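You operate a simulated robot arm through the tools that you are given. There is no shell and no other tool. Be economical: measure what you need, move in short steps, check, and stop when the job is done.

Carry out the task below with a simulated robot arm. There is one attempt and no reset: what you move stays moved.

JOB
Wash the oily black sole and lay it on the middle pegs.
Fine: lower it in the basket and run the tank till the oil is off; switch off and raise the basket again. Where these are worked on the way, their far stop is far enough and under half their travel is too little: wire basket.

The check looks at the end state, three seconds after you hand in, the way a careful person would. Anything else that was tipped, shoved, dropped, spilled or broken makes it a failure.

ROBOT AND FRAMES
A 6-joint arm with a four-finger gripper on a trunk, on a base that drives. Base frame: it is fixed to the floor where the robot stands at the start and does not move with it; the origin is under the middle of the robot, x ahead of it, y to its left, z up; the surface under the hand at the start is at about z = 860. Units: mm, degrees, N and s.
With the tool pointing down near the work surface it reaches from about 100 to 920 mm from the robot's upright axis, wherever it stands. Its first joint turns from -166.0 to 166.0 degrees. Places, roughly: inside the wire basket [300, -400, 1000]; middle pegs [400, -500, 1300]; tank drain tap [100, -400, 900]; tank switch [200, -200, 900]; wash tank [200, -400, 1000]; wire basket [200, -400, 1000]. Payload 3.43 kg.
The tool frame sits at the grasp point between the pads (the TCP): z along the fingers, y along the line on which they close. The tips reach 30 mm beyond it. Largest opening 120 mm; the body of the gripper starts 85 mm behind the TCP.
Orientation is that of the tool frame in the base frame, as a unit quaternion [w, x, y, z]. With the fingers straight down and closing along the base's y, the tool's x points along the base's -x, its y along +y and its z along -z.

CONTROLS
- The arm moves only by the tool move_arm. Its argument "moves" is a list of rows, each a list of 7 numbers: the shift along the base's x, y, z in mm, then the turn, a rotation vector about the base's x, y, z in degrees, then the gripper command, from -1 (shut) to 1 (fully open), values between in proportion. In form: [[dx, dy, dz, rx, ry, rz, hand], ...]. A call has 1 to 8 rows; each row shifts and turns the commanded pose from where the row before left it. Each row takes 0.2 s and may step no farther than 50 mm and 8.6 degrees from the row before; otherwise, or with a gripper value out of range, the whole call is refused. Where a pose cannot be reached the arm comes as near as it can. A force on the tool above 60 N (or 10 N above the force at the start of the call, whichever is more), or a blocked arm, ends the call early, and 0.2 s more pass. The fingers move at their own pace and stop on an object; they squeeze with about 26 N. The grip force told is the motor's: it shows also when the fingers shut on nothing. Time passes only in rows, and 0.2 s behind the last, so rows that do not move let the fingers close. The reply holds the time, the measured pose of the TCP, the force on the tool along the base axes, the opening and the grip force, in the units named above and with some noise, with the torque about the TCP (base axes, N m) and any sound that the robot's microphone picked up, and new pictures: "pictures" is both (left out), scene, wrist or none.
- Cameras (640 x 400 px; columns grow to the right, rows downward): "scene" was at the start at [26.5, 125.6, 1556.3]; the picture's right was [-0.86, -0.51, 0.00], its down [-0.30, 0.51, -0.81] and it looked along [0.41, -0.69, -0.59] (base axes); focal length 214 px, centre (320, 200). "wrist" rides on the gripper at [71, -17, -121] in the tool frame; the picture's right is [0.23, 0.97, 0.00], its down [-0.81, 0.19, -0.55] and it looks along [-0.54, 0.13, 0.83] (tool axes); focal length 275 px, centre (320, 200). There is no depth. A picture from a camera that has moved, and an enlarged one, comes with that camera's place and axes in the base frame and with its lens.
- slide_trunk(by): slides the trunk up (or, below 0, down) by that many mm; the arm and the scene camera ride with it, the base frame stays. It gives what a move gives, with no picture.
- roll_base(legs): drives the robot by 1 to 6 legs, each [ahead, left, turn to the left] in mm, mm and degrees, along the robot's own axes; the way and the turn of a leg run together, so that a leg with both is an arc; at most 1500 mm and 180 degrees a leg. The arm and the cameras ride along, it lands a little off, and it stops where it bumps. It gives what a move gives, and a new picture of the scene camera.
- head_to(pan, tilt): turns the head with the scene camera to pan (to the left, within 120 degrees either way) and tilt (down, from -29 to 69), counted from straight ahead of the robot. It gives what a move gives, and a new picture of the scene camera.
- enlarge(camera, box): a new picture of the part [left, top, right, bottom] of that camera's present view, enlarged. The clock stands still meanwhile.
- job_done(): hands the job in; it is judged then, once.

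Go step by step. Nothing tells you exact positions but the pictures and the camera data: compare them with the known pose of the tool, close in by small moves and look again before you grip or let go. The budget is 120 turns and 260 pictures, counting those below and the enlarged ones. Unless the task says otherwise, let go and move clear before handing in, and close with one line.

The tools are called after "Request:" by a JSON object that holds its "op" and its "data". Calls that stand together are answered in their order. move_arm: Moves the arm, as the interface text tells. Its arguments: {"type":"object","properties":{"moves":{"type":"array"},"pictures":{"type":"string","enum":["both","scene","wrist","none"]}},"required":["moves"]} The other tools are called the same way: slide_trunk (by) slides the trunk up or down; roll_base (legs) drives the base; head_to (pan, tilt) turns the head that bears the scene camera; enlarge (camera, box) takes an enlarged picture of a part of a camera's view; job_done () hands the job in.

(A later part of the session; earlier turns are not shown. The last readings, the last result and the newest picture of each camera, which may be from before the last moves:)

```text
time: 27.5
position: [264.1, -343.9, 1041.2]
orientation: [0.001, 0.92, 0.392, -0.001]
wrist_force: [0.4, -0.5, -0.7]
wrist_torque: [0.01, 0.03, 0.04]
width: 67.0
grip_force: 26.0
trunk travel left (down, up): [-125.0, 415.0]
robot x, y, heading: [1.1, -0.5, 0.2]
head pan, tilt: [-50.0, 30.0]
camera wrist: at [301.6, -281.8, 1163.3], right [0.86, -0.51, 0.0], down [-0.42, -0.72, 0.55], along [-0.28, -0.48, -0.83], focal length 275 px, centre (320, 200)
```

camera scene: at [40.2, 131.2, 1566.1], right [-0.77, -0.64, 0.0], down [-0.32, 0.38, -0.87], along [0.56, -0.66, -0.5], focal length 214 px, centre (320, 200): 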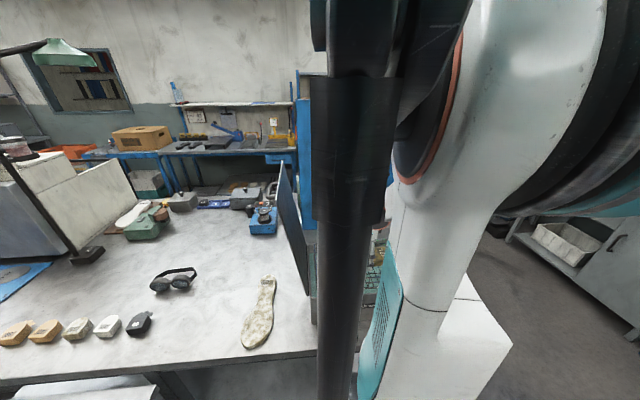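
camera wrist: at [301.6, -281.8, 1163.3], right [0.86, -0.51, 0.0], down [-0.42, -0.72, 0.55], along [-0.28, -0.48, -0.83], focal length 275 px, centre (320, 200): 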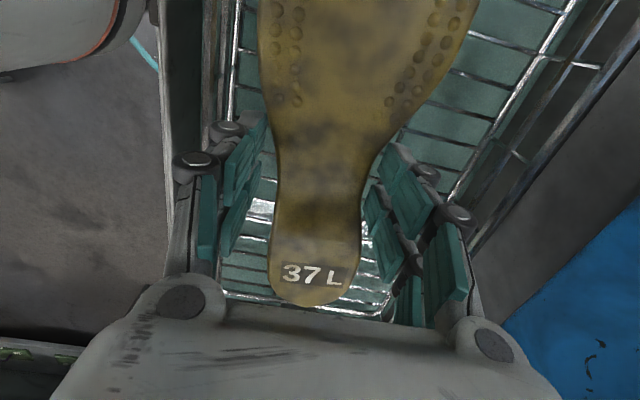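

Still free. I'll keep going down in small steps until I feel the floor.

Request:
{"op": "move_arm", "data": {"moves": [[0, 0, -6, 0, 0, 0, -1], [0, 0, -5, 0, 0, 0, -1]], "pictures": "none"}}

Request:
{"op": "move_arm", "data": {"moves": [[0, 0, -5, 0, 0, 0, -1]], "pictures": "wrist"}}

```text
time: 28.1
position: [264.5, -344.6, 1031.3]
orientation: [0.0, 0.92, 0.392, 0.0]
wrist_force: [-0.2, 0.2, -2.1]
wrist_torque: [-0.06, 0.06, -0.02]
width: 66.7
grip_force: 26.2
trunk travel left (down, up): [-125.0, 415.0]
robot x, y, heading: [1.6, -1.8, -0.1]
head pan, tilt: [-50.0, 30.0]
```

```text
time: 28.5
position: [262.9, -344.3, 1025.3]
orientation: [0.0, 0.92, 0.392, 0.0]
wrist_force: [0.0, -0.5, -2.4]
wrist_torque: [0.0, 0.0, 0.0]
width: 67.1
grip_force: 26.0
trunk travel left (down, up): [-125.0, 415.0]
robot x, y, heading: [1.8, -0.2, -0.1]
head pan, tilt: [-50.0, 30.0]
camera wrist: at [300.5, -282.1, 1147.3], right [0.86, -0.51, 0.0], down [-0.42, -0.72, 0.55], along [-0.28, -0.48, -0.83], focal length 275 px, centre (320, 200)
```

wrist: 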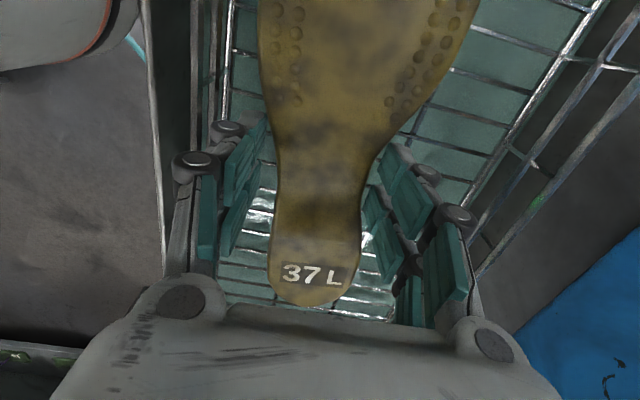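

Request:
{"op": "move_arm", "data": {"moves": [[0, 0, -5, 0, 0, 0, -1], [0, 0, -4, 0, 0, 0, -1]], "pictures": "none"}}

Request:
{"op": "move_arm", "data": {"moves": [[0, 0, -4, 0, 0, 0, -1]], "pictures": "wrist"}}

```text
time: 29.1
position: [263.9, -344.8, 1016.7]
orientation: [0.0, 0.92, 0.392, 0.0]
wrist_force: [-2.2, 0.0, 0.3]
wrist_torque: [-0.31, 0.32, -0.25]
width: 66.9
grip_force: 26.1
trunk travel left (down, up): [-125.0, 415.0]
robot x, y, heading: [-2.3, -0.7, -0.1]
head pan, tilt: [-50.0, 30.0]
```

```text
time: 29.5
position: [264.6, -343.7, 1013.6]
orientation: [0.0, 0.92, 0.392, 0.0]
wrist_force: [-0.9, -0.7, 0.6]
wrist_torque: [-0.22, 0.13, -0.06]
width: 66.9
grip_force: 26.2
trunk travel left (down, up): [-125.0, 415.0]
robot x, y, heading: [-1.2, -1.3, 0.0]
head pan, tilt: [-50.0, 30.0]
camera wrist: at [301.6, -281.5, 1134.7], right [0.86, -0.51, 0.0], down [-0.42, -0.72, 0.55], along [-0.28, -0.48, -0.83], focal length 275 px, centre (320, 200)
```

wrist: 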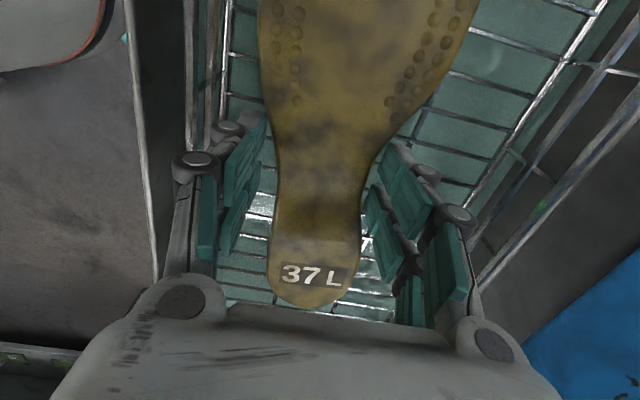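

The heel has light contact with the basket, probably the floor at that end. I'll take a couple of smaller steps.

Request:
{"op": "move_arm", "data": {"moves": [[3, 2.7, -3, 0, 0, 0, -1], [0, 0, -3, 0, 0, 0, -1]], "pictures": "none"}}

Request:
{"op": "move_arm", "data": {"moves": [[0, 0, -3, 0, 0, 0, -1]], "pictures": "wrist"}}

```text
time: 30.1
position: [266.9, -342.1, 1006.8]
orientation: [0.0, 0.92, 0.393, 0.001]
wrist_force: [-1.2, 0.1, 2.5]
wrist_torque: [0.01, -0.16, 0.24]
width: 67.1
grip_force: 26.1
trunk travel left (down, up): [-125.0, 415.0]
robot x, y, heading: [-1.5, -1.1, 0.1]
head pan, tilt: [-50.0, 30.0]
```

```text
time: 30.5
position: [267.2, -341.7, 1003.1]
orientation: [0.001, 0.92, 0.393, 0.0]
wrist_force: [1.3, 2.1, 1.9]
wrist_torque: [0.08, -0.09, 0.07]
width: 67.0
grip_force: 25.9
trunk travel left (down, up): [-125.0, 415.0]
robot x, y, heading: [-0.3, -0.1, 0.1]
head pan, tilt: [-50.0, 30.0]
camera wrist: at [304.4, -279.4, 1124.7], right [0.86, -0.51, 0.0], down [-0.42, -0.72, 0.55], along [-0.28, -0.48, -0.83], focal length 275 px, centre (320, 200)
```

wrist: 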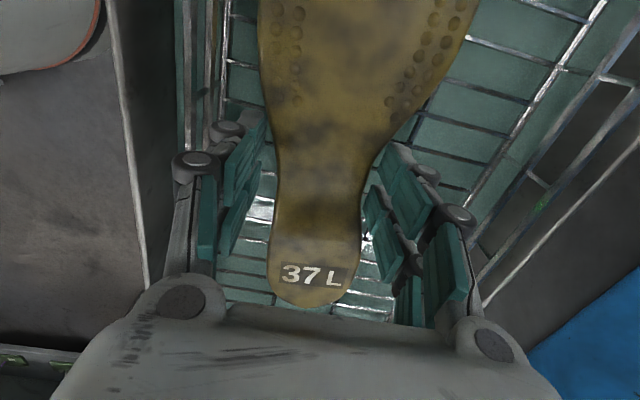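

Request:
{"op": "move_arm", "data": {"moves": [[0, 0, -4, 0, 0, 0, -1]], "pictures": "none"}}

Request:
{"op": "move_arm", "data": {"moves": [[0, 0, -4, 0, 0, 0, -1]], "pictures": "wrist"}}

```text
time: 30.9
position: [266.1, -342.5, 999.7]
orientation: [0.0, 0.92, 0.392, 0.0]
wrist_force: [1.4, 2.4, 2.7]
wrist_torque: [0.12, -0.15, 0.15]
width: 66.9
grip_force: 26.0
trunk travel left (down, up): [-125.0, 415.0]
robot x, y, heading: [-2.1, -0.2, -0.0]
head pan, tilt: [-50.0, 30.0]
```

```text
time: 31.3
position: [267.2, -343.3, 996.7]
orientation: [0.0, 0.92, 0.392, 0.0]
wrist_force: [0.8, 1.9, 2.4]
wrist_torque: [0.3, -0.29, 0.1]
width: 66.9
grip_force: 25.7
trunk travel left (down, up): [-125.0, 415.0]
robot x, y, heading: [0.0, 1.1, -0.0]
head pan, tilt: [-50.0, 30.0]
camera wrist: at [304.1, -279.9, 1117.0], right [0.86, -0.51, 0.0], down [-0.42, -0.72, 0.55], along [-0.28, -0.48, -0.83], focal length 275 px, centre (320, 200)
```

wrist: 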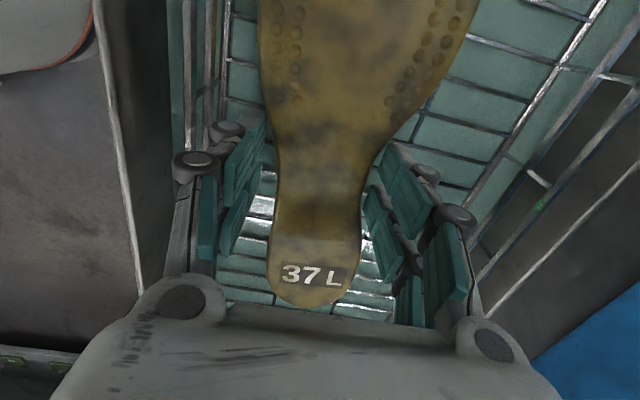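

Request:
{"op": "move_arm", "data": {"moves": [[1.5, 1.5, -4, 0, 0, 0, -1], [0, 0, -3, 0, 0, 0, -1]], "pictures": "none"}}

Request:
{"op": "move_arm", "data": {"moves": [[0, 0, -4, 0, 0, 0, -1]], "pictures": "wrist"}}

```text
time: 31.9
position: [267.0, -342.9, 988.9]
orientation: [0.001, 0.92, 0.392, -0.001]
wrist_force: [-8.7, -9.0, 2.3]
wrist_torque: [-0.26, 0.32, 0.08]
width: 66.6
grip_force: 26.5
trunk travel left (down, up): [-125.0, 415.0]
robot x, y, heading: [-1.5, -3.2, -0.2]
head pan, tilt: [-50.0, 30.0]
```

```text
time: 32.3
position: [266.8, -341.0, 984.9]
orientation: [0.0, 0.92, 0.391, 0.0]
wrist_force: [-7.9, -12.0, 2.2]
wrist_torque: [-0.35, 0.31, -0.23]
width: 66.6
grip_force: 26.3
trunk travel left (down, up): [-125.0, 415.0]
robot x, y, heading: [-0.6, 2.5, -0.2]
head pan, tilt: [-50.0, 30.0]
camera wrist: at [304.6, -279.3, 1105.8], right [0.86, -0.51, 0.0], down [-0.42, -0.72, 0.55], along [-0.28, -0.48, -0.83], focal length 275 px, centre (320, 200)
```

wrist: 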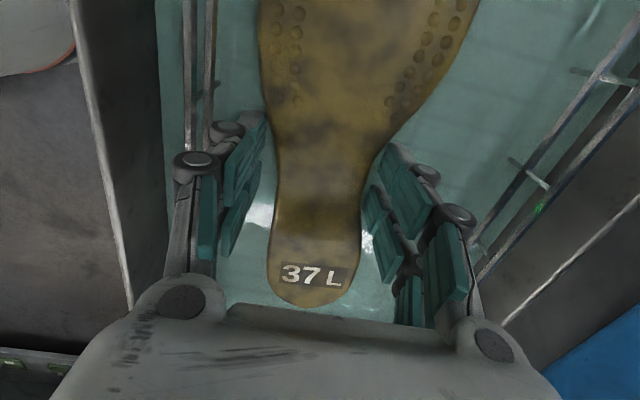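

The floor wires have now gone below the liquid, so the sole is resting on the basket floor and the basket is sliding down with it. I'll ease the sideways load and release here.

Request:
{"op": "move_arm", "data": {"moves": [[-1.5, -1.5, 0, 0, 0, 0, -1], [0, 0, 0, 0, 0, 0, 0.45], [0, 0, 0, 0, 0, 0, 0.45], [0, 0, 0, 0, 0, 0, 0.45]], "pictures": "wrist"}}

```text
time: 33.3
position: [267.3, -341.3, 984.5]
orientation: [0.0, 0.92, 0.393, 0.0]
wrist_force: [6.2, -0.9, 0.4]
wrist_torque: [0.03, 0.07, -0.15]
width: 84.4
grip_force: 0.0
trunk travel left (down, up): [-125.0, 415.0]
robot x, y, heading: [-2.9, 0.0, -0.2]
head pan, tilt: [-50.0, 30.0]
camera wrist: at [304.5, -279.3, 1105.8], right [0.86, -0.51, 0.0], down [-0.42, -0.72, 0.55], along [-0.28, -0.48, -0.83], focal length 275 px, centre (320, 200)
```

wrist: 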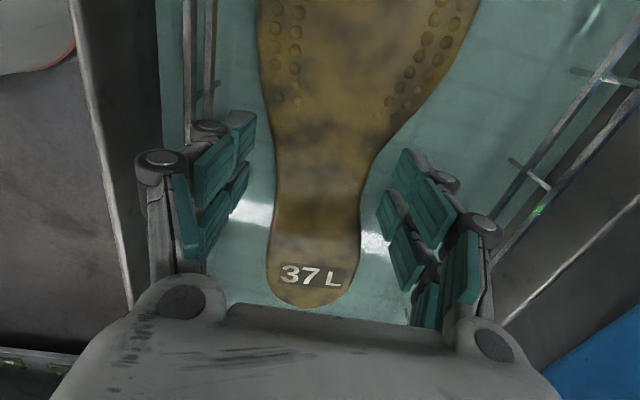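

Request:
{"op": "move_arm", "data": {"moves": [[1, -1, 0, 0, 0, 0, 0.32], [0, 0, 0, 0, 0, 0, 0.32], [0, 0, 10, 0, 0, 0, 0.32], [0, 0, 20, 0, 0, 0, 0.32], [0, 0, 30, 0, 0, 0, 0.32], [0, 0, 40, 0, 0, 0, 0.32]], "pictures": "wrist"}}

```text
time: 34.7
position: [266.2, -341.9, 1084.4]
orientation: [0.001, 0.92, 0.393, 0.0]
wrist_force: [1.0, -0.1, 0.8]
wrist_torque: [-0.01, 0.0, -0.01]
width: 79.6
grip_force: 0.1
trunk travel left (down, up): [-125.0, 415.0]
robot x, y, heading: [-0.6, -3.9, 0.2]
head pan, tilt: [-50.0, 30.0]
camera wrist: at [304.4, -279.9, 1206.2], right [0.86, -0.51, 0.0], down [-0.42, -0.72, 0.55], along [-0.28, -0.48, -0.83], focal length 275 px, centre (320, 200)
```

wrist: 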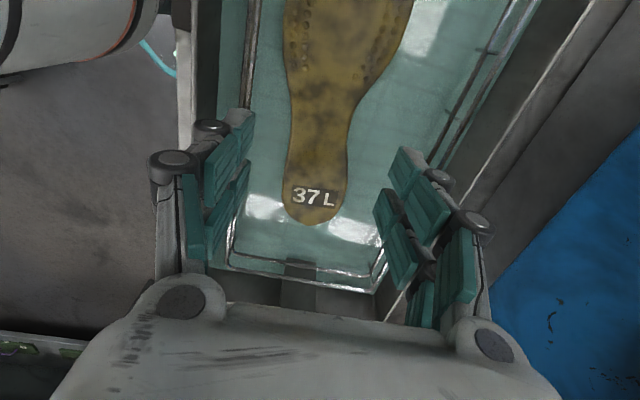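

The sole lies in the basket and the basket is partly down. I'll rise, turn the wrist and move above the handle to push it fully down.

Request:
{"op": "move_arm", "data": {"moves": [[0, 0, 50, 0, 0, 0, 0.32], [0, 0, 50, 0, 0, 0, 0.32], [0, 0, 50, 0, 0, 8, 0.32], [0, 0, 50, 0, 0, 8, 0.32], [0, 0, 50, 0, 0, 8, 0.32], [-20, -25, 10, 0, 0, 8, 0.32], [-20, -27, 0, 0, 0, 8, 0.32], [-20, -27, 0, 0, 0, 8, 0.32]], "pictures": "none"}}

Request:
{"op": "move_arm", "data": {"moves": [[-20, -27, 0, 0, 0, 8, 0.32], [-20, -27, 0, 0, 0, 8, 0.32], [-20, -27, 0, 0, 0, 8, 0.32], [-13, -27, 0, 0, 0, 8, 0.32], [0, 0, 0, 0, 0, 6, 0.32]], "pictures": "both"}}

```text
time: 36.5
position: [206.3, -423.6, 1346.4]
orientation: [0.0, 0.681, 0.732, 0.0]
wrist_force: [-0.3, -0.2, 0.5]
wrist_torque: [0.02, 0.04, -0.03]
width: 79.2
grip_force: 0.1
trunk travel left (down, up): [-125.0, 415.0]
robot x, y, heading: [0.0, 1.8, -0.0]
head pan, tilt: [-50.0, 30.0]
```

```text
time: 37.7
position: [133.8, -529.6, 1345.8]
orientation: [0.001, 0.404, 0.915, 0.0]
wrist_force: [0.0, -0.7, 0.1]
wrist_torque: [0.07, -0.02, -0.02]
width: 79.3
grip_force: 0.0
trunk travel left (down, up): [-125.0, 415.0]
robot x, y, heading: [2.6, 0.9, 0.0]
head pan, tilt: [-50.0, 30.0]
camera scene: at [40.1, 131.2, 1566.1], right [-0.77, -0.64, 0.0], down [-0.32, 0.38, -0.87], along [0.56, -0.66, -0.5], focal length 214 px, centre (320, 200)
camera wrist: at [74.0, -489.7, 1466.7], right [0.56, 0.83, 0.0], down [0.69, -0.47, 0.55], along [0.46, -0.31, -0.83], focal length 275 px, centre (320, 200)
```

scene: 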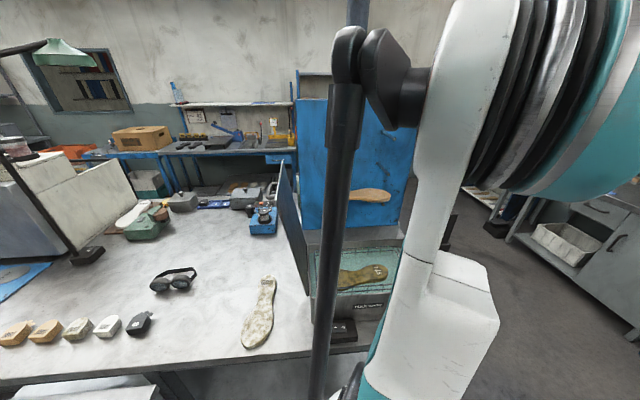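
wrist: 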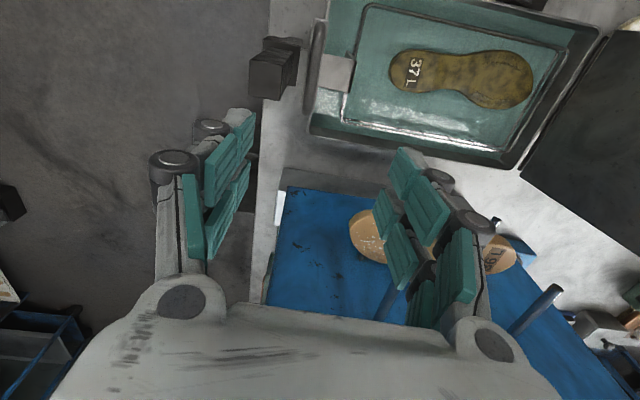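

Request:
{"op": "enlarge", "data": {"camera": "wrist", "box": [230, 0, 430, 150]}}

Request:
{"op": "enlarge", "data": {"camera": "scene", "box": [280, 180, 480, 360]}}

```text
2.67 times, centred on (330, 75) of wrist
camera zoom: at [74.0, -489.7, 1466.7], right [0.56, 0.83, 0.0], down [0.69, -0.47, 0.55], along [0.46, -0.31, -0.83], focal length 734 px, centre (293, 533)
```

zoom: 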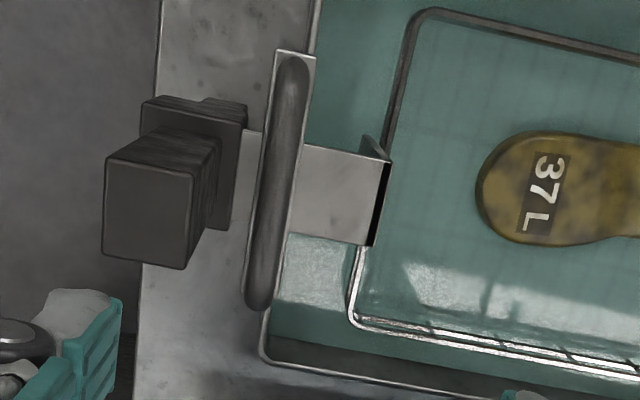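

```text
2.22 times, centred on (380, 270) of scene
camera zoom: at [40.1, 131.2, 1566.1], right [-0.77, -0.64, 0.0], down [-0.32, 0.38, -0.87], along [0.56, -0.66, -0.5], focal length 477 px, centre (187, 44)
```

zoom: 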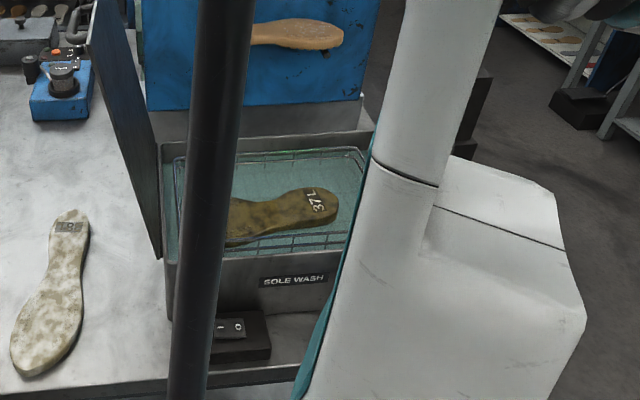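

The handle bar is centred near (122,-535) with z≈1040, and the carriage post stands close behind it on the -u side. I'll lean the hand toward +u (tilt about the short axis) and come closer to see the bar properly.

Request:
{"op": "move_arm", "data": {"moves": [[6, 6.6, -20, -4.7, 5.2, 0, -0.3], [6, 6.6, -40, -4.7, 5.2, 0, -0.3], [6, 6.6, -45, -4.7, 5.2, 0, -0.3], [6, 6.6, -45, -4.7, 5.2, 0, -0.3], [6, 6.6, -40, -4.7, 5.2, 0, -0.3]], "pictures": "both"}}

Request:
{"op": "enlarge", "data": {"camera": "wrist", "box": [200, 20, 440, 230]}}

```text
time: 38.9
position: [164.3, -497.3, 1155.1]
orientation: [-0.123, 0.385, 0.872, -0.275]
wrist_force: [-0.6, -0.8, -0.3]
wrist_torque: [-0.01, 0.0, 0.01]
width: 42.3
grip_force: 0.0
trunk travel left (down, up): [-125.0, 415.0]
robot x, y, heading: [1.4, -2.1, -0.2]
head pan, tilt: [-50.0, 30.0]
camera scene: at [40.5, 131.1, 1566.1], right [-0.77, -0.64, 0.0], down [-0.32, 0.38, -0.87], along [0.56, -0.66, -0.5], focal length 214 px, centre (320, 200)
camera wrist: at [157.0, -408.7, 1264.5], right [0.43, 0.71, -0.56], down [0.9, -0.28, 0.34], along [0.08, -0.65, -0.76], focal length 275 px, centre (320, 200)
```

scene: 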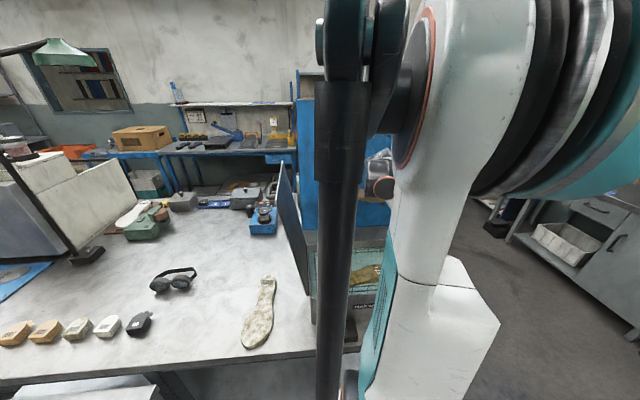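
wrist: 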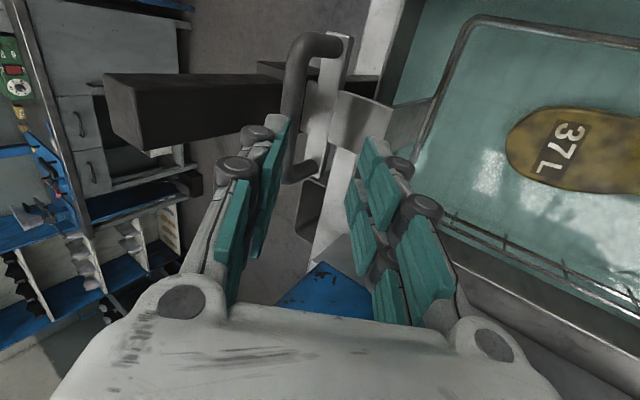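

```text
1.90 times, centred on (320, 125) of wrist
camera zoom: at [157.0, -408.7, 1264.5], right [0.43, 0.71, -0.56], down [0.9, -0.28, 0.34], along [0.08, -0.65, -0.76], focal length 524 px, centre (320, 343)
```

zoom: 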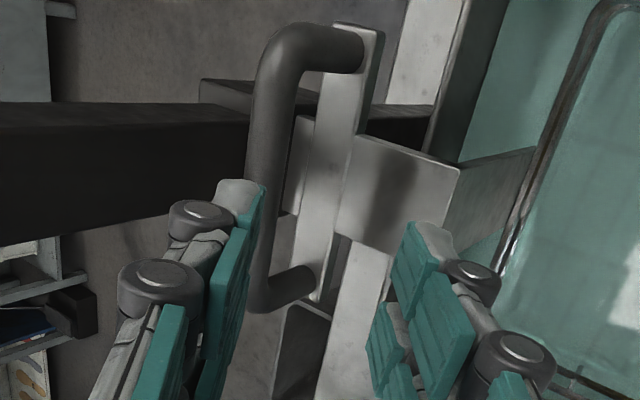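

Now the handle is clear. It is a U-bar on stems about 40 mm above its strip, with the bar centre near (110,-523,1117). I'll line up the fingers to straddle it and advance partway.

Request:
{"op": "move_arm", "data": {"moves": [[-27, -0.8, 14.3, 0, 0, 0, -0.3], [-12.6, -11.5, -24.6, 0, 0, 0, -0.3]], "pictures": "wrist"}}

Request:
{"op": "enlarge", "data": {"camera": "wrist", "box": [200, 20, 440, 230]}}

```text
time: 39.5
position: [124.3, -510.0, 1144.9]
orientation: [-0.121, 0.387, 0.872, -0.276]
wrist_force: [-0.6, 0.6, 0.0]
wrist_torque: [0.02, -0.03, 0.04]
width: 42.1
grip_force: 0.0
trunk travel left (down, up): [-125.0, 415.0]
robot x, y, heading: [0.5, 0.4, 0.1]
head pan, tilt: [-50.0, 30.0]
camera wrist: at [117.4, -420.7, 1255.0], right [0.44, 0.71, -0.56], down [0.9, -0.28, 0.34], along [0.08, -0.65, -0.76], focal length 275 px, centre (320, 200)
```

wrist: 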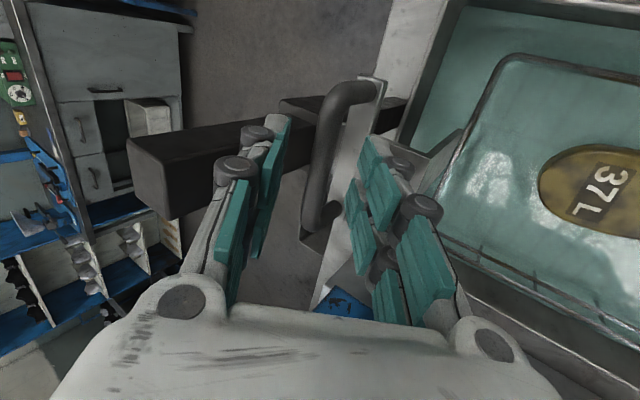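

```text
1.90 times, centred on (320, 125) of wrist
camera zoom: at [117.4, -420.7, 1255.0], right [0.44, 0.71, -0.56], down [0.9, -0.28, 0.34], along [0.08, -0.65, -0.76], focal length 524 px, centre (320, 343)
```

zoom: 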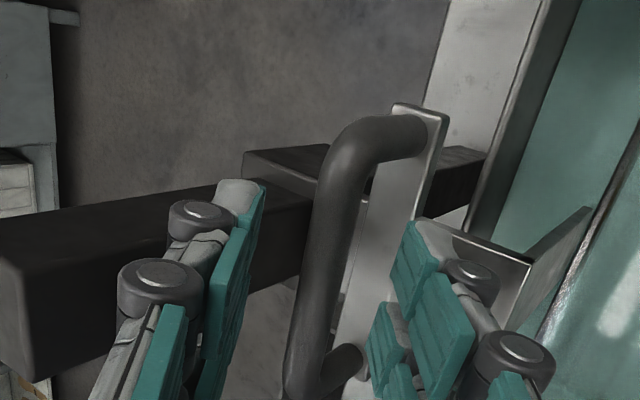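

The bar is now centred between the fingers, about 35 mm ahead of the TCP. I'll advance 22 mm and close.

Request:
{"op": "move_arm", "data": {"moves": [[-4.6, -4.2, -9, 0, 0, 0, -0.3], [-4.6, -4.2, -9, 0, 0, 0, -0.3], [0, 0, 0, 0, 0, 0, -1], [0, 0, 0, 0, 0, 0, -1]], "pictures": "wrist"}}

```text
time: 40.5
position: [116.0, -519.4, 1127.3]
orientation: [-0.122, 0.385, 0.872, -0.276]
wrist_force: [-0.1, -3.2, -0.5]
wrist_torque: [0.8, 0.76, 1.89]
width: 14.1
grip_force: 45.2
trunk travel left (down, up): [-125.0, 415.0]
robot x, y, heading: [-2.5, 0.2, 0.2]
head pan, tilt: [-50.0, 30.0]
camera wrist: at [109.8, -430.2, 1236.7], right [0.43, 0.71, -0.56], down [0.9, -0.28, 0.34], along [0.08, -0.65, -0.76], focal length 275 px, centre (320, 200)
```

wrist: 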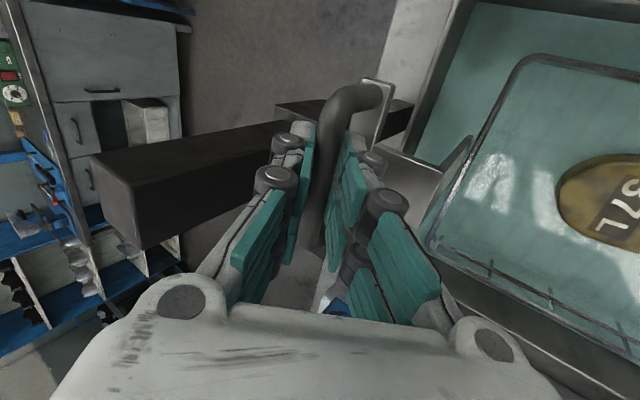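

The bar is gripped (14 mm). Now I'll push the basket down to its lower stop.

Request:
{"op": "move_arm", "data": {"moves": [[0, 0, -10, 0, 0, 0, -1], [0, 0, -10, 0, 0, 0, -1], [0, 0, -10, 0, 0, 0, -1]], "pictures": "wrist"}}

```text
time: 41.3
position: [117.0, -519.0, 1097.0]
orientation: [-0.122, 0.387, 0.872, -0.275]
wrist_force: [-2.3, -10.8, 2.8]
wrist_torque: [0.65, 0.79, 1.87]
width: 14.1
grip_force: 45.1
trunk travel left (down, up): [-125.0, 415.0]
robot x, y, heading: [-0.7, 1.4, -0.1]
head pan, tilt: [-50.0, 30.0]
camera wrist: at [109.8, -430.1, 1206.3], right [0.44, 0.71, -0.56], down [0.9, -0.28, 0.34], along [0.08, -0.65, -0.76], focal length 275 px, centre (320, 200)
```

wrist: 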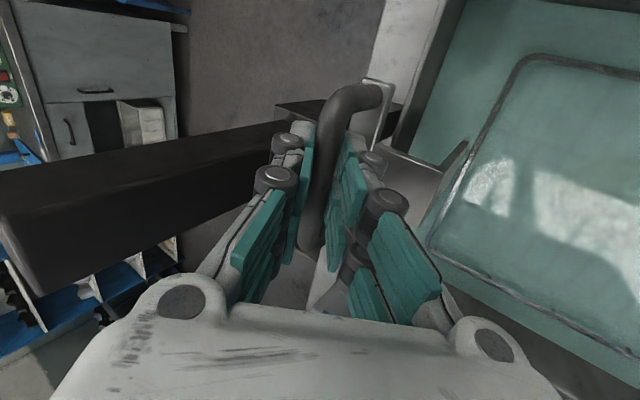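

The carriage slides down with the hand. Continuing to the stop.

Request:
{"op": "move_arm", "data": {"moves": [[0, 0, -10, 0, 0, 0, -1], [0, 0, -10, 0, 0, 0, -1], [0, 0, -10, 0, 0, 0, -1], [0, 0, -10, 0, 0, 0, -1]], "pictures": "wrist"}}

```text
time: 42.2
position: [114.3, -519.1, 1066.6]
orientation: [-0.124, 0.384, 0.871, -0.281]
wrist_force: [-2.4, 0.8, 22.6]
wrist_torque: [0.8, 1.0, 1.91]
width: 13.8
grip_force: 45.4
trunk travel left (down, up): [-125.0, 415.0]
robot x, y, heading: [0.6, -0.0, -0.1]
head pan, tilt: [-50.0, 30.0]
stopped in row 4: the force on the tool passed its limit at 68 N (the readings are from after the stop); the commanded pose is now the measured one
camera wrist: at [109.4, -429.2, 1176.6], right [0.43, 0.7, -0.57], down [0.9, -0.28, 0.33], along [0.08, -0.66, -0.75], focal length 275 px, centre (320, 200)
```

wrist: 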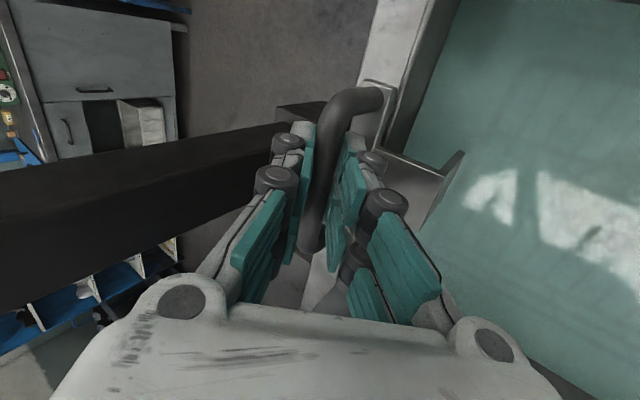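

The lower stop is reached (61 mm below where I gripped it). I'll release, back out along the fingers, and go look at the switch.

Request:
{"op": "move_arm", "data": {"moves": [[0, 0, 0, 0, 0, 0, -0.3], [0, 0, 0, 0, 0, 0, -0.3], [8.4, 7.7, 16.4, 0, 0, 0, -0.3], [12.6, 11.5, 24.6, 0, 0, 0, -0.3], [16.8, 15.4, 33, 0, 0, 0, -0.3], [16.8, 15.4, 33, 0, 0, 0, -0.3]], "pictures": "wrist"}}

```text
time: 43.6
position: [169.6, -470.5, 1174.4]
orientation: [-0.124, 0.385, 0.871, -0.28]
wrist_force: [0.3, -0.1, -0.7]
wrist_torque: [0.01, -0.01, 0.02]
width: 42.0
grip_force: 0.1
trunk travel left (down, up): [-125.0, 415.0]
robot x, y, heading: [0.7, -0.6, 0.1]
head pan, tilt: [-50.0, 30.0]
camera wrist: at [164.3, -380.5, 1283.1], right [0.43, 0.7, -0.57], down [0.9, -0.28, 0.34], along [0.08, -0.65, -0.75], focal length 275 px, centre (320, 200)
```

wrist: 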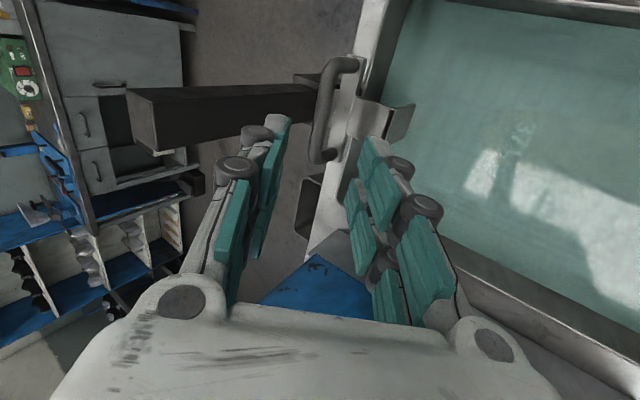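

The basket stays down. Now I'll straighten the hand and move above the switch in front of the tank.

Request:
{"op": "move_arm", "data": {"moves": [[10, 30, 30, 4.7, -5.2, 0, -1], [12, 40, 25, 4.7, -5.2, 0, -1], [14, 42, 20, 4.7, -5.2, 0, -1], [14, 42, 10, 4.7, -5.2, 0, -1], [14, 42, 0, 4.7, -5.2, 0, -1], [14, 42, 0, 0, 0, 0, -1]], "pictures": "wrist"}}

Request:
{"op": "enlarge", "data": {"camera": "wrist", "box": [200, 0, 440, 180]}}

```text
time: 44.8
position: [266.3, -358.0, 1272.7]
orientation: [-0.017, 0.406, 0.913, -0.038]
wrist_force: [0.4, -0.1, 0.1]
wrist_torque: [0.02, 0.02, 0.03]
width: 0.0
grip_force: 25.9
trunk travel left (down, up): [-125.0, 415.0]
robot x, y, heading: [-0.6, -1.1, 0.1]
head pan, tilt: [-50.0, 30.0]
stopped in row 5: the arm was blocked; the commanded pose is now the measured one
camera wrist: at [214.4, -310.7, 1395.1], right [0.57, 0.82, -0.08], down [0.72, -0.44, 0.54], along [0.4, -0.36, -0.84], focal length 275 px, centre (320, 200)
```

wrist: 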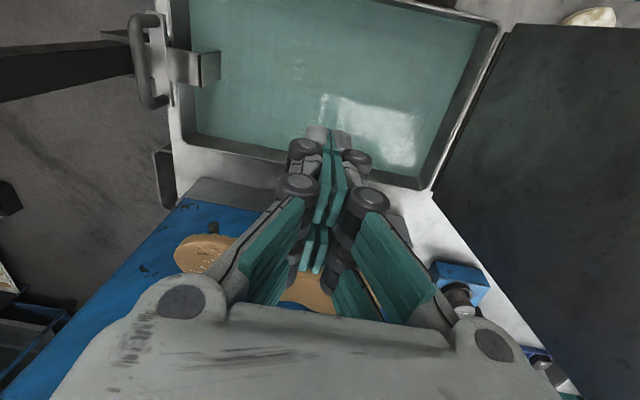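

```text
2.22 times, centred on (320, 90) of wrist
camera zoom: at [214.4, -310.7, 1395.1], right [0.57, 0.82, -0.08], down [0.72, -0.44, 0.54], along [0.4, -0.36, -0.84], focal length 612 px, centre (320, 444)
```

zoom: 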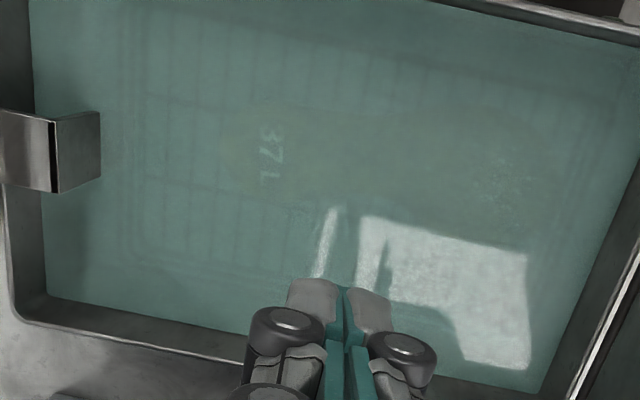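

The sole is submerged on the basket floor. The arm reported being blocked near here, so I'll look at the scene to see what it touched.

Request:
{"op": "head_to", "data": {"pan": -65, "tilt": 40}}

Request:
{"op": "move_arm", "data": {"moves": [[0, 0, 5, 0, 0, 0, -1]], "pictures": "scene"}}

```text
time: 45.5
position: [266.2, -355.9, 1272.2]
orientation: [-0.016, 0.405, 0.913, -0.038]
wrist_force: [0.1, -0.8, 1.1]
wrist_torque: [0.02, -0.01, -0.03]
width: 0.0
grip_force: 25.7
trunk travel left (down, up): [-125.0, 415.0]
robot x, y, heading: [0.7, -0.4, 0.1]
head pan, tilt: [-65.0, 40.0]
camera scene: at [29.3, 122.7, 1568.9], right [-0.86, -0.52, 0.0], down [-0.25, 0.4, -0.88], along [0.46, -0.75, -0.47], focal length 214 px, centre (320, 200)
```

scene: 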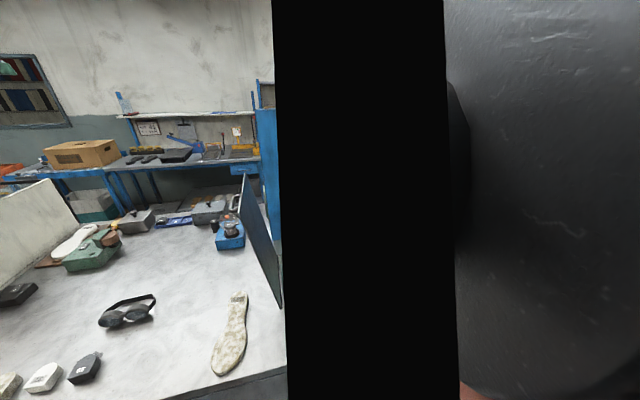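

```text
time: 45.9
position: [268.1, -358.6, 1277.4]
orientation: [-0.016, 0.404, 0.914, -0.038]
wrist_force: [-0.8, 0.1, -0.4]
wrist_torque: [0.0, 0.01, 0.01]
width: 0.0
grip_force: 26.1
trunk travel left (down, up): [-125.0, 415.0]
robot x, y, heading: [-0.8, -2.5, -0.1]
head pan, tilt: [-65.0, 40.0]
camera scene: at [28.9, 122.4, 1568.8], right [-0.86, -0.51, 0.0], down [-0.24, 0.41, -0.88], along [0.45, -0.76, -0.47], focal length 214 px, centre (320, 200)
```

scene: 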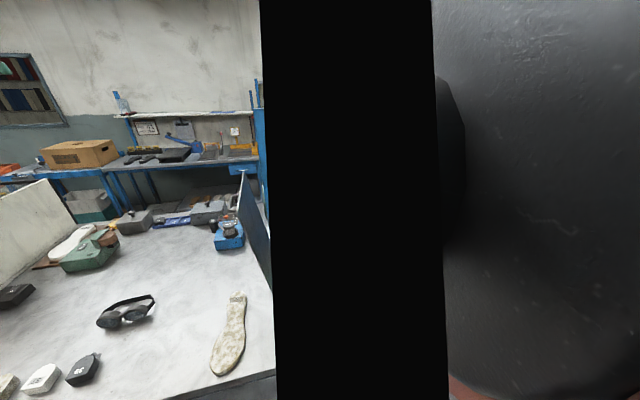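

The elbow is folding against the robot's own head. Backing the base 150 mm will give the arm more room, and nothing on the bench gets touched.

Request:
{"op": "roll_base", "data": {"legs": [[-150, 0, 0]]}}

```text
time: 47.3
position: [116.8, -356.1, 1276.1]
orientation: [-0.016, 0.404, 0.914, -0.038]
wrist_force: [-0.2, -0.2, 0.1]
wrist_torque: [0.0, -0.01, 0.01]
width: 0.0
grip_force: 25.8
trunk travel left (down, up): [-125.0, 415.0]
robot x, y, heading: [-153.2, -3.5, -0.1]
head pan, tilt: [-65.0, 40.0]
camera scene: at [-124.3, 121.8, 1568.4], right [-0.87, -0.5, 0.0], down [-0.24, 0.41, -0.88], along [0.44, -0.76, -0.48], focal length 214 px, centre (320, 200)
```

scene: 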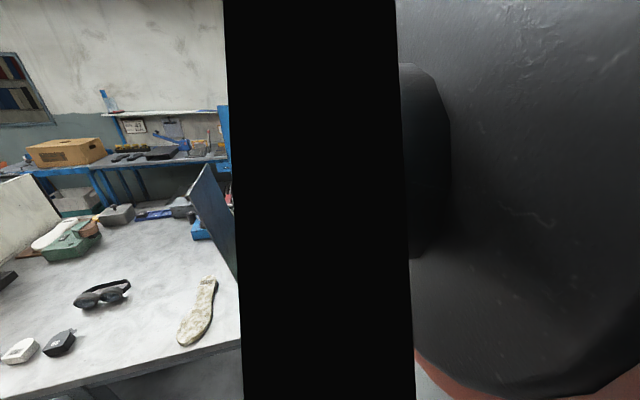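

Request:
{"op": "move_arm", "data": {"moves": [[23, 32.6, 0, 3.2, -3.5, 0, -1], [23, 32.6, 0, 0, 0, 0, -1], [23, 32.6, 0, 0, 0, 0, -1], [23, 32.6, -20, 0, 0, 0, -1], [23, 32.6, -25, 0, 0, 0, -1], [0, 0, -50, 0, 0, 0, -1]], "pictures": "both"}}

Request:
{"op": "enlarge", "data": {"camera": "wrist", "box": [200, 0, 440, 180]}}

```text
time: 48.7
position: [228.7, -193.9, 1183.3]
orientation: [0.001, 0.406, 0.914, 0.0]
wrist_force: [-0.2, 0.0, -0.5]
wrist_torque: [-0.04, -0.01, -0.01]
width: 0.1
grip_force: 26.1
trunk travel left (down, up): [-125.0, 415.0]
robot x, y, heading: [-154.7, -2.5, -0.0]
head pan, tilt: [-65.0, 40.0]
camera scene: at [-151.6, 113.6, 1561.2], right [-0.98, -0.2, 0.0], down [-0.11, 0.53, -0.84], along [0.17, -0.82, -0.55], focal length 214 px, centre (320, 200)
camera wrist: at [169.3, -154.0, 1305.1], right [0.57, 0.82, 0.0], down [0.69, -0.47, 0.55], along [0.46, -0.31, -0.83], focal length 275 px, centre (320, 200)
```

scene: 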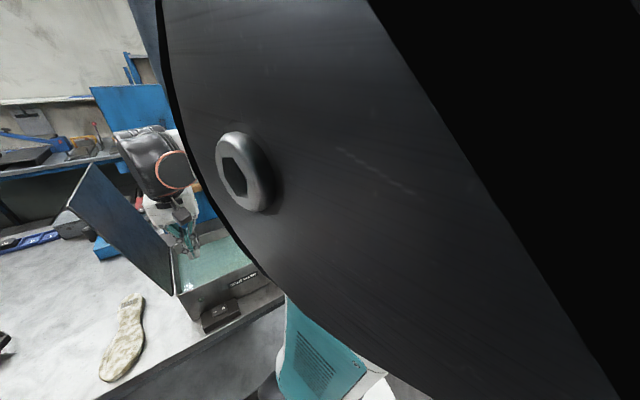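
wrist: 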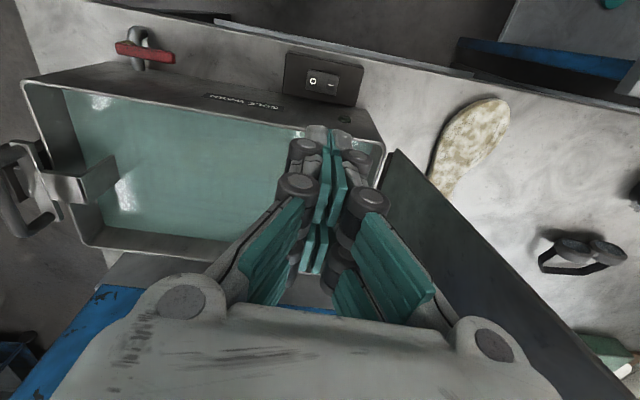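

```text
2.22 times, centred on (320, 90) of wrist
camera zoom: at [169.3, -154.0, 1305.1], right [0.57, 0.82, 0.0], down [0.69, -0.47, 0.55], along [0.46, -0.31, -0.83], focal length 612 px, centre (320, 444)
```

zoom: 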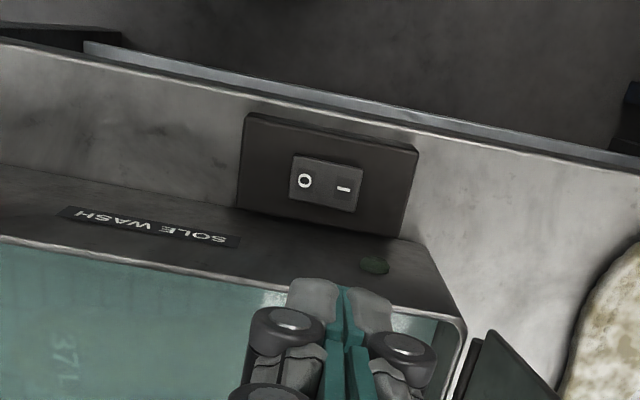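

The rocker is centred near (232,-192,908), with its "I" half about 12 mm toward +u. I'll go above the I half and descend, staying clear of the tank rim.

Request:
{"op": "move_arm", "data": {"moves": [[14.5, 10, -40, 0, 0, 0, -1], [0, 0, -50, 0, 0, 0, -1], [0, 0, -50, 0, 0, 0, -1], [0, 0, -45, 0, 0, 0, -1], [0, 0, -30, 0, 0, 0, -1]], "pictures": "wrist"}}

Request:
{"op": "enlarge", "data": {"camera": "wrist", "box": [200, 30, 440, 210]}}

```text
time: 49.9
position: [245.7, -182.1, 967.0]
orientation: [0.0, 0.405, 0.914, 0.0]
wrist_force: [0.0, -0.2, 0.3]
wrist_torque: [0.01, -0.02, -0.02]
width: 0.1
grip_force: 26.5
trunk travel left (down, up): [-125.0, 415.0]
robot x, y, heading: [-153.6, -2.6, 0.1]
head pan, tilt: [-65.0, 40.0]
camera wrist: at [185.7, -142.2, 1088.2], right [0.57, 0.82, 0.0], down [0.69, -0.47, 0.55], along [0.46, -0.31, -0.83], focal length 275 px, centre (320, 200)
```

wrist: 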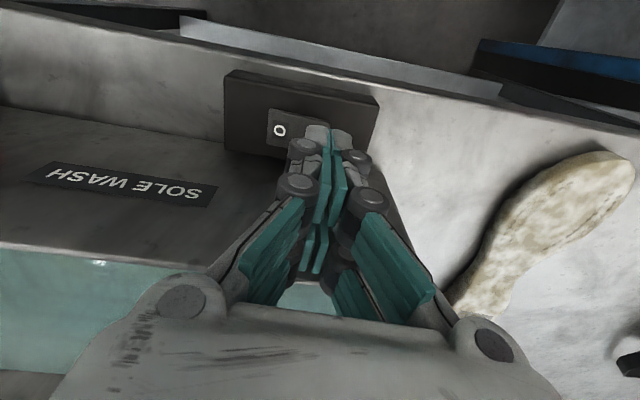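

```text
2.22 times, centred on (320, 120) of wrist
camera zoom: at [185.7, -142.2, 1088.2], right [0.57, 0.82, 0.0], down [0.69, -0.47, 0.55], along [0.46, -0.31, -0.83], focal length 612 px, centre (320, 378)
```

zoom: 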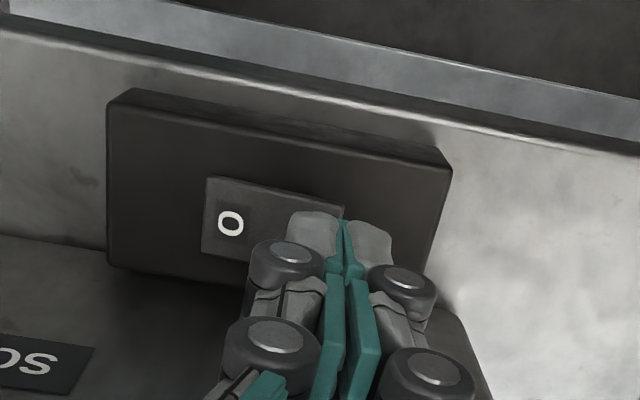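

Tips are about 25 mm above the rocker. I'll trim slightly toward the I half and press down gently.

Request:
{"op": "move_arm", "data": {"moves": [[-5.5, -3, 0, 0, 0, 0, -1], [0, 0, -12, 0, 0, 0, -1], [0, 0, -8, 0, 0, 0, -1], [0, 0, -5, 0, 0, 0, -1]], "pictures": "wrist"}}

```text
time: 50.9
position: [240.7, -185.8, 942.4]
orientation: [-0.001, 0.406, 0.914, 0.0]
wrist_force: [0.5, 0.4, 0.7]
wrist_torque: [-0.03, -0.01, -0.01]
width: 0.0
grip_force: 26.0
trunk travel left (down, up): [-125.0, 415.0]
robot x, y, heading: [-155.2, -3.6, 0.1]
head pan, tilt: [-65.0, 40.0]
camera wrist: at [180.1, -144.8, 1063.8], right [0.57, 0.82, 0.0], down [0.69, -0.47, 0.55], along [0.46, -0.31, -0.83], focal length 275 px, centre (320, 200)
```

wrist: 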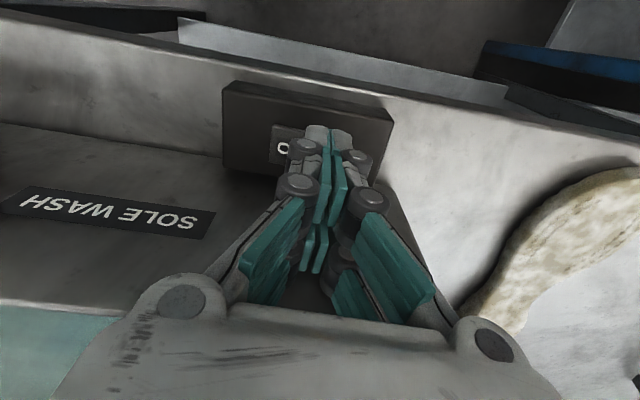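

Request:
{"op": "enlarge", "data": {"camera": "wrist", "box": [220, 70, 400, 205]}}

Request:
{"op": "move_arm", "data": {"moves": [[0, 0, -4, 0, 0, 0, -1], [0, 0, -3, 0, 0, 0, -1], [0, 0, -3, 0, 0, 0, -1]], "pictures": "none"}}

```text
2.96 times, centred on (310, 138) of wrist
camera zoom: at [180.1, -144.8, 1063.8], right [0.57, 0.82, 0.0], down [0.69, -0.47, 0.55], along [0.46, -0.31, -0.83], focal length 816 px, centre (350, 385)
```

zoom: 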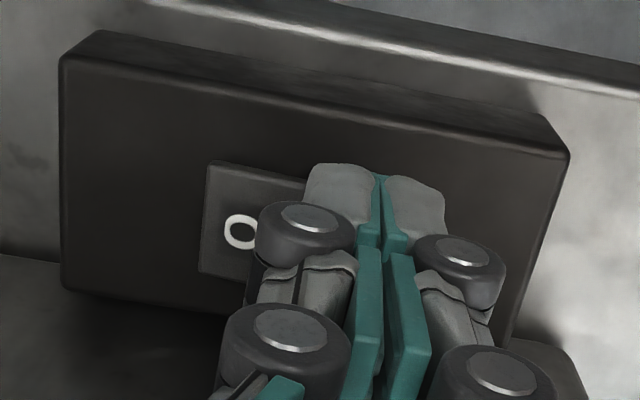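

```text
time: 51.7
position: [240.4, -186.5, 931.3]
orientation: [0.0, 0.405, 0.914, 0.0]
wrist_force: [0.0, 0.0, 0.1]
wrist_torque: [0.0, -0.01, -0.01]
width: 0.0
grip_force: 26.0
trunk travel left (down, up): [-125.0, 415.0]
robot x, y, heading: [-152.1, -0.9, -0.2]
head pan, tilt: [-65.0, 40.0]
```

No contact yet, so I'll continue in small steps.

Request:
{"op": "move_arm", "data": {"moves": [[0, 0, -4, 0, 0, 0, -1], [0, 0, -4, 0, 0, 0, -1]], "pictures": "wrist"}}

Request:
{"op": "enlarge", "data": {"camera": "wrist", "box": [220, 70, 400, 205]}}

```text
time: 52.3
position: [240.2, -186.0, 925.0]
orientation: [0.001, 0.405, 0.914, 0.002]
wrist_force: [2.6, 0.3, 5.9]
wrist_torque: [-0.02, -0.04, -0.03]
width: 0.0
grip_force: 26.1
trunk travel left (down, up): [-125.0, 415.0]
robot x, y, heading: [-152.7, -0.0, -0.0]
head pan, tilt: [-65.0, 40.0]
camera wrist: at [180.3, -145.4, 1046.3], right [0.57, 0.82, 0.0], down [0.69, -0.47, 0.55], along [0.46, -0.31, -0.83], focal length 275 px, centre (320, 200)
```

wrist: 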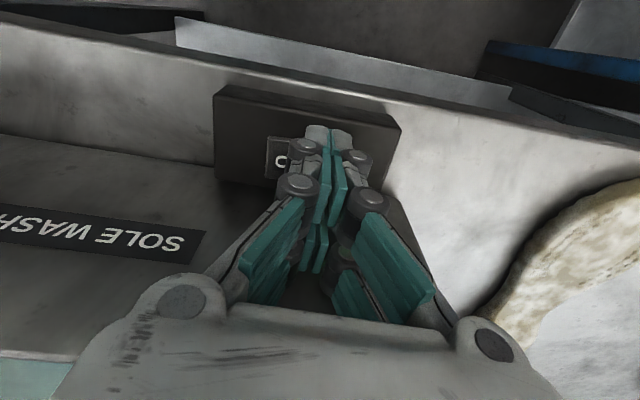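

```text
2.96 times, centred on (310, 138) of wrist
camera zoom: at [180.3, -145.4, 1046.3], right [0.57, 0.82, 0.0], down [0.69, -0.47, 0.55], along [0.46, -0.31, -0.83], focal length 816 px, centre (350, 385)
```

zoom: 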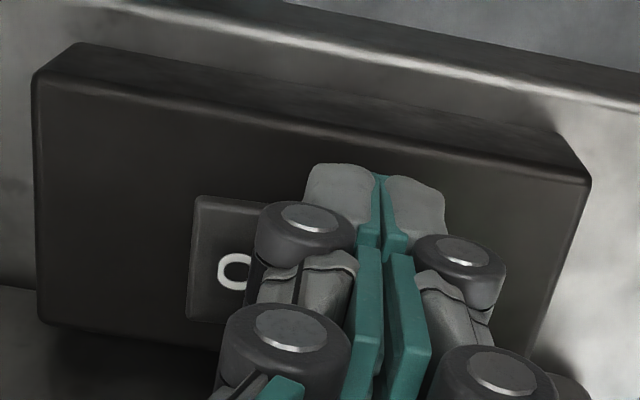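

Contact at about 6 N, on the I half by my geometry. I'll press a little further and listen for the tank.

Request:
{"op": "move_arm", "data": {"moves": [[0, 0, -3, 0, 0, 0, -1], [0, 0, -3, 0, 0, 0, -1]], "pictures": "none"}}

```text
time: 52.7
position: [240.4, -186.0, 923.3]
orientation: [0.003, 0.405, 0.914, -0.001]
wrist_force: [1.2, 2.1, 53.4]
wrist_torque: [-0.19, 0.21, 0.0]
width: 0.4
grip_force: 26.2
trunk travel left (down, up): [-125.0, 415.0]
robot x, y, heading: [-153.4, -0.8, -0.1]
head pan, tilt: [-65.0, 40.0]
stopped in row 2: the force on the tool passed its limit at 73 N (the readings are from after the stop); the commanded pose is now the measured one
```

Firm press made. I'll lift away and look at the rocker and lamp.

Request:
{"op": "move_arm", "data": {"moves": [[0, 0, 10, 0, 0, 0, -1], [0, 0, 30, 0, 0, 0, -1], [0, 0, 50, 0, 0, 0, -1], [0, 0, 50, 0, 0, 0, -1], [-10, -8, 50, 0, 0, 0, -1]], "pictures": "wrist"}}

Request:
{"op": "enlarge", "data": {"camera": "wrist", "box": [220, 30, 420, 160]}}

```text
refused: row 5 steps farther than a row can; nothing moved
```

```text
3.08 times, centred on (320, 95) of wrist
camera zoom: at [179.8, -145.1, 1045.6], right [0.57, 0.82, 0.0], down [0.68, -0.47, 0.56], along [0.46, -0.31, -0.83], focal length 847 px, centre (320, 523)
```

zoom: 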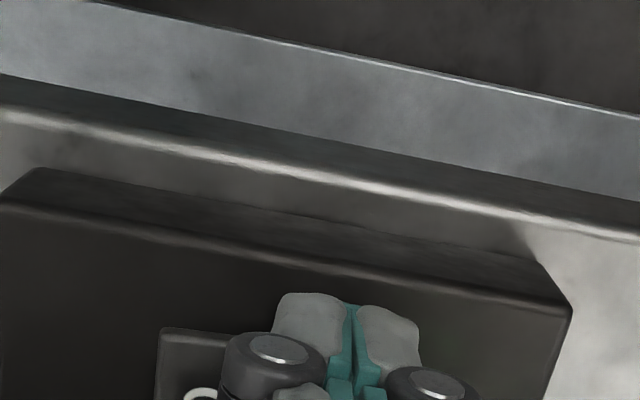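

Request:
{"op": "move_arm", "data": {"moves": [[0, 0, 10, 0, 0, 0, -1], [0, 0, 30, 0, 0, 0, -1], [0, 0, 50, 0, 0, 0, -1], [0, 0, 50, 0, 0, 0, -1], [-10, -8, 45, 0, 0, 0, -1]], "pictures": "wrist"}}

Request:
{"op": "enlarge", "data": {"camera": "wrist", "box": [220, 20, 420, 160]}}

```text
time: 53.9
position: [230.5, -192.3, 1108.4]
orientation: [0.002, 0.404, 0.915, 0.0]
wrist_force: [0.2, -0.4, 0.3]
wrist_torque: [0.0, 0.01, 0.02]
width: 0.0
grip_force: 25.5
trunk travel left (down, up): [-125.0, 415.0]
robot x, y, heading: [-149.5, -5.5, 0.0]
head pan, tilt: [-65.0, 40.0]
camera wrist: at [170.2, -151.0, 1228.9], right [0.57, 0.82, 0.0], down [0.69, -0.47, 0.56], along [0.46, -0.31, -0.83], focal length 275 px, centre (320, 200)
```

wrist: 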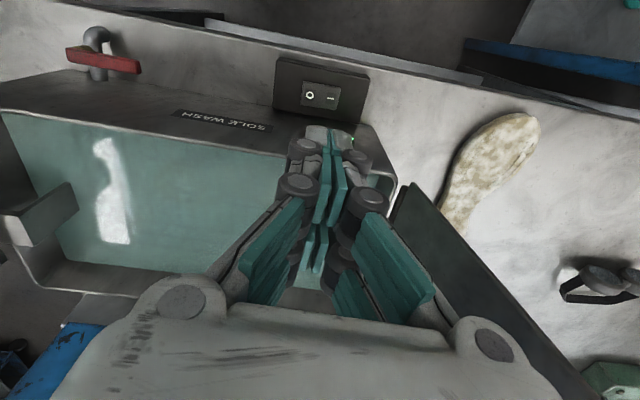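

```text
2.86 times, centred on (320, 90) of wrist
camera zoom: at [170.2, -151.0, 1228.9], right [0.57, 0.82, 0.0], down [0.69, -0.47, 0.56], along [0.46, -0.31, -0.83], focal length 786 px, centre (320, 514)
```

zoom: 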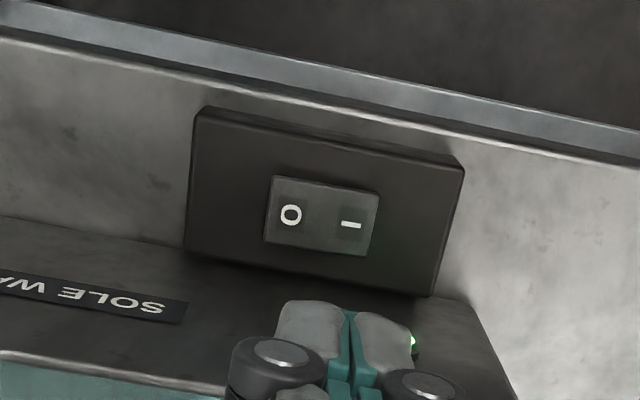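

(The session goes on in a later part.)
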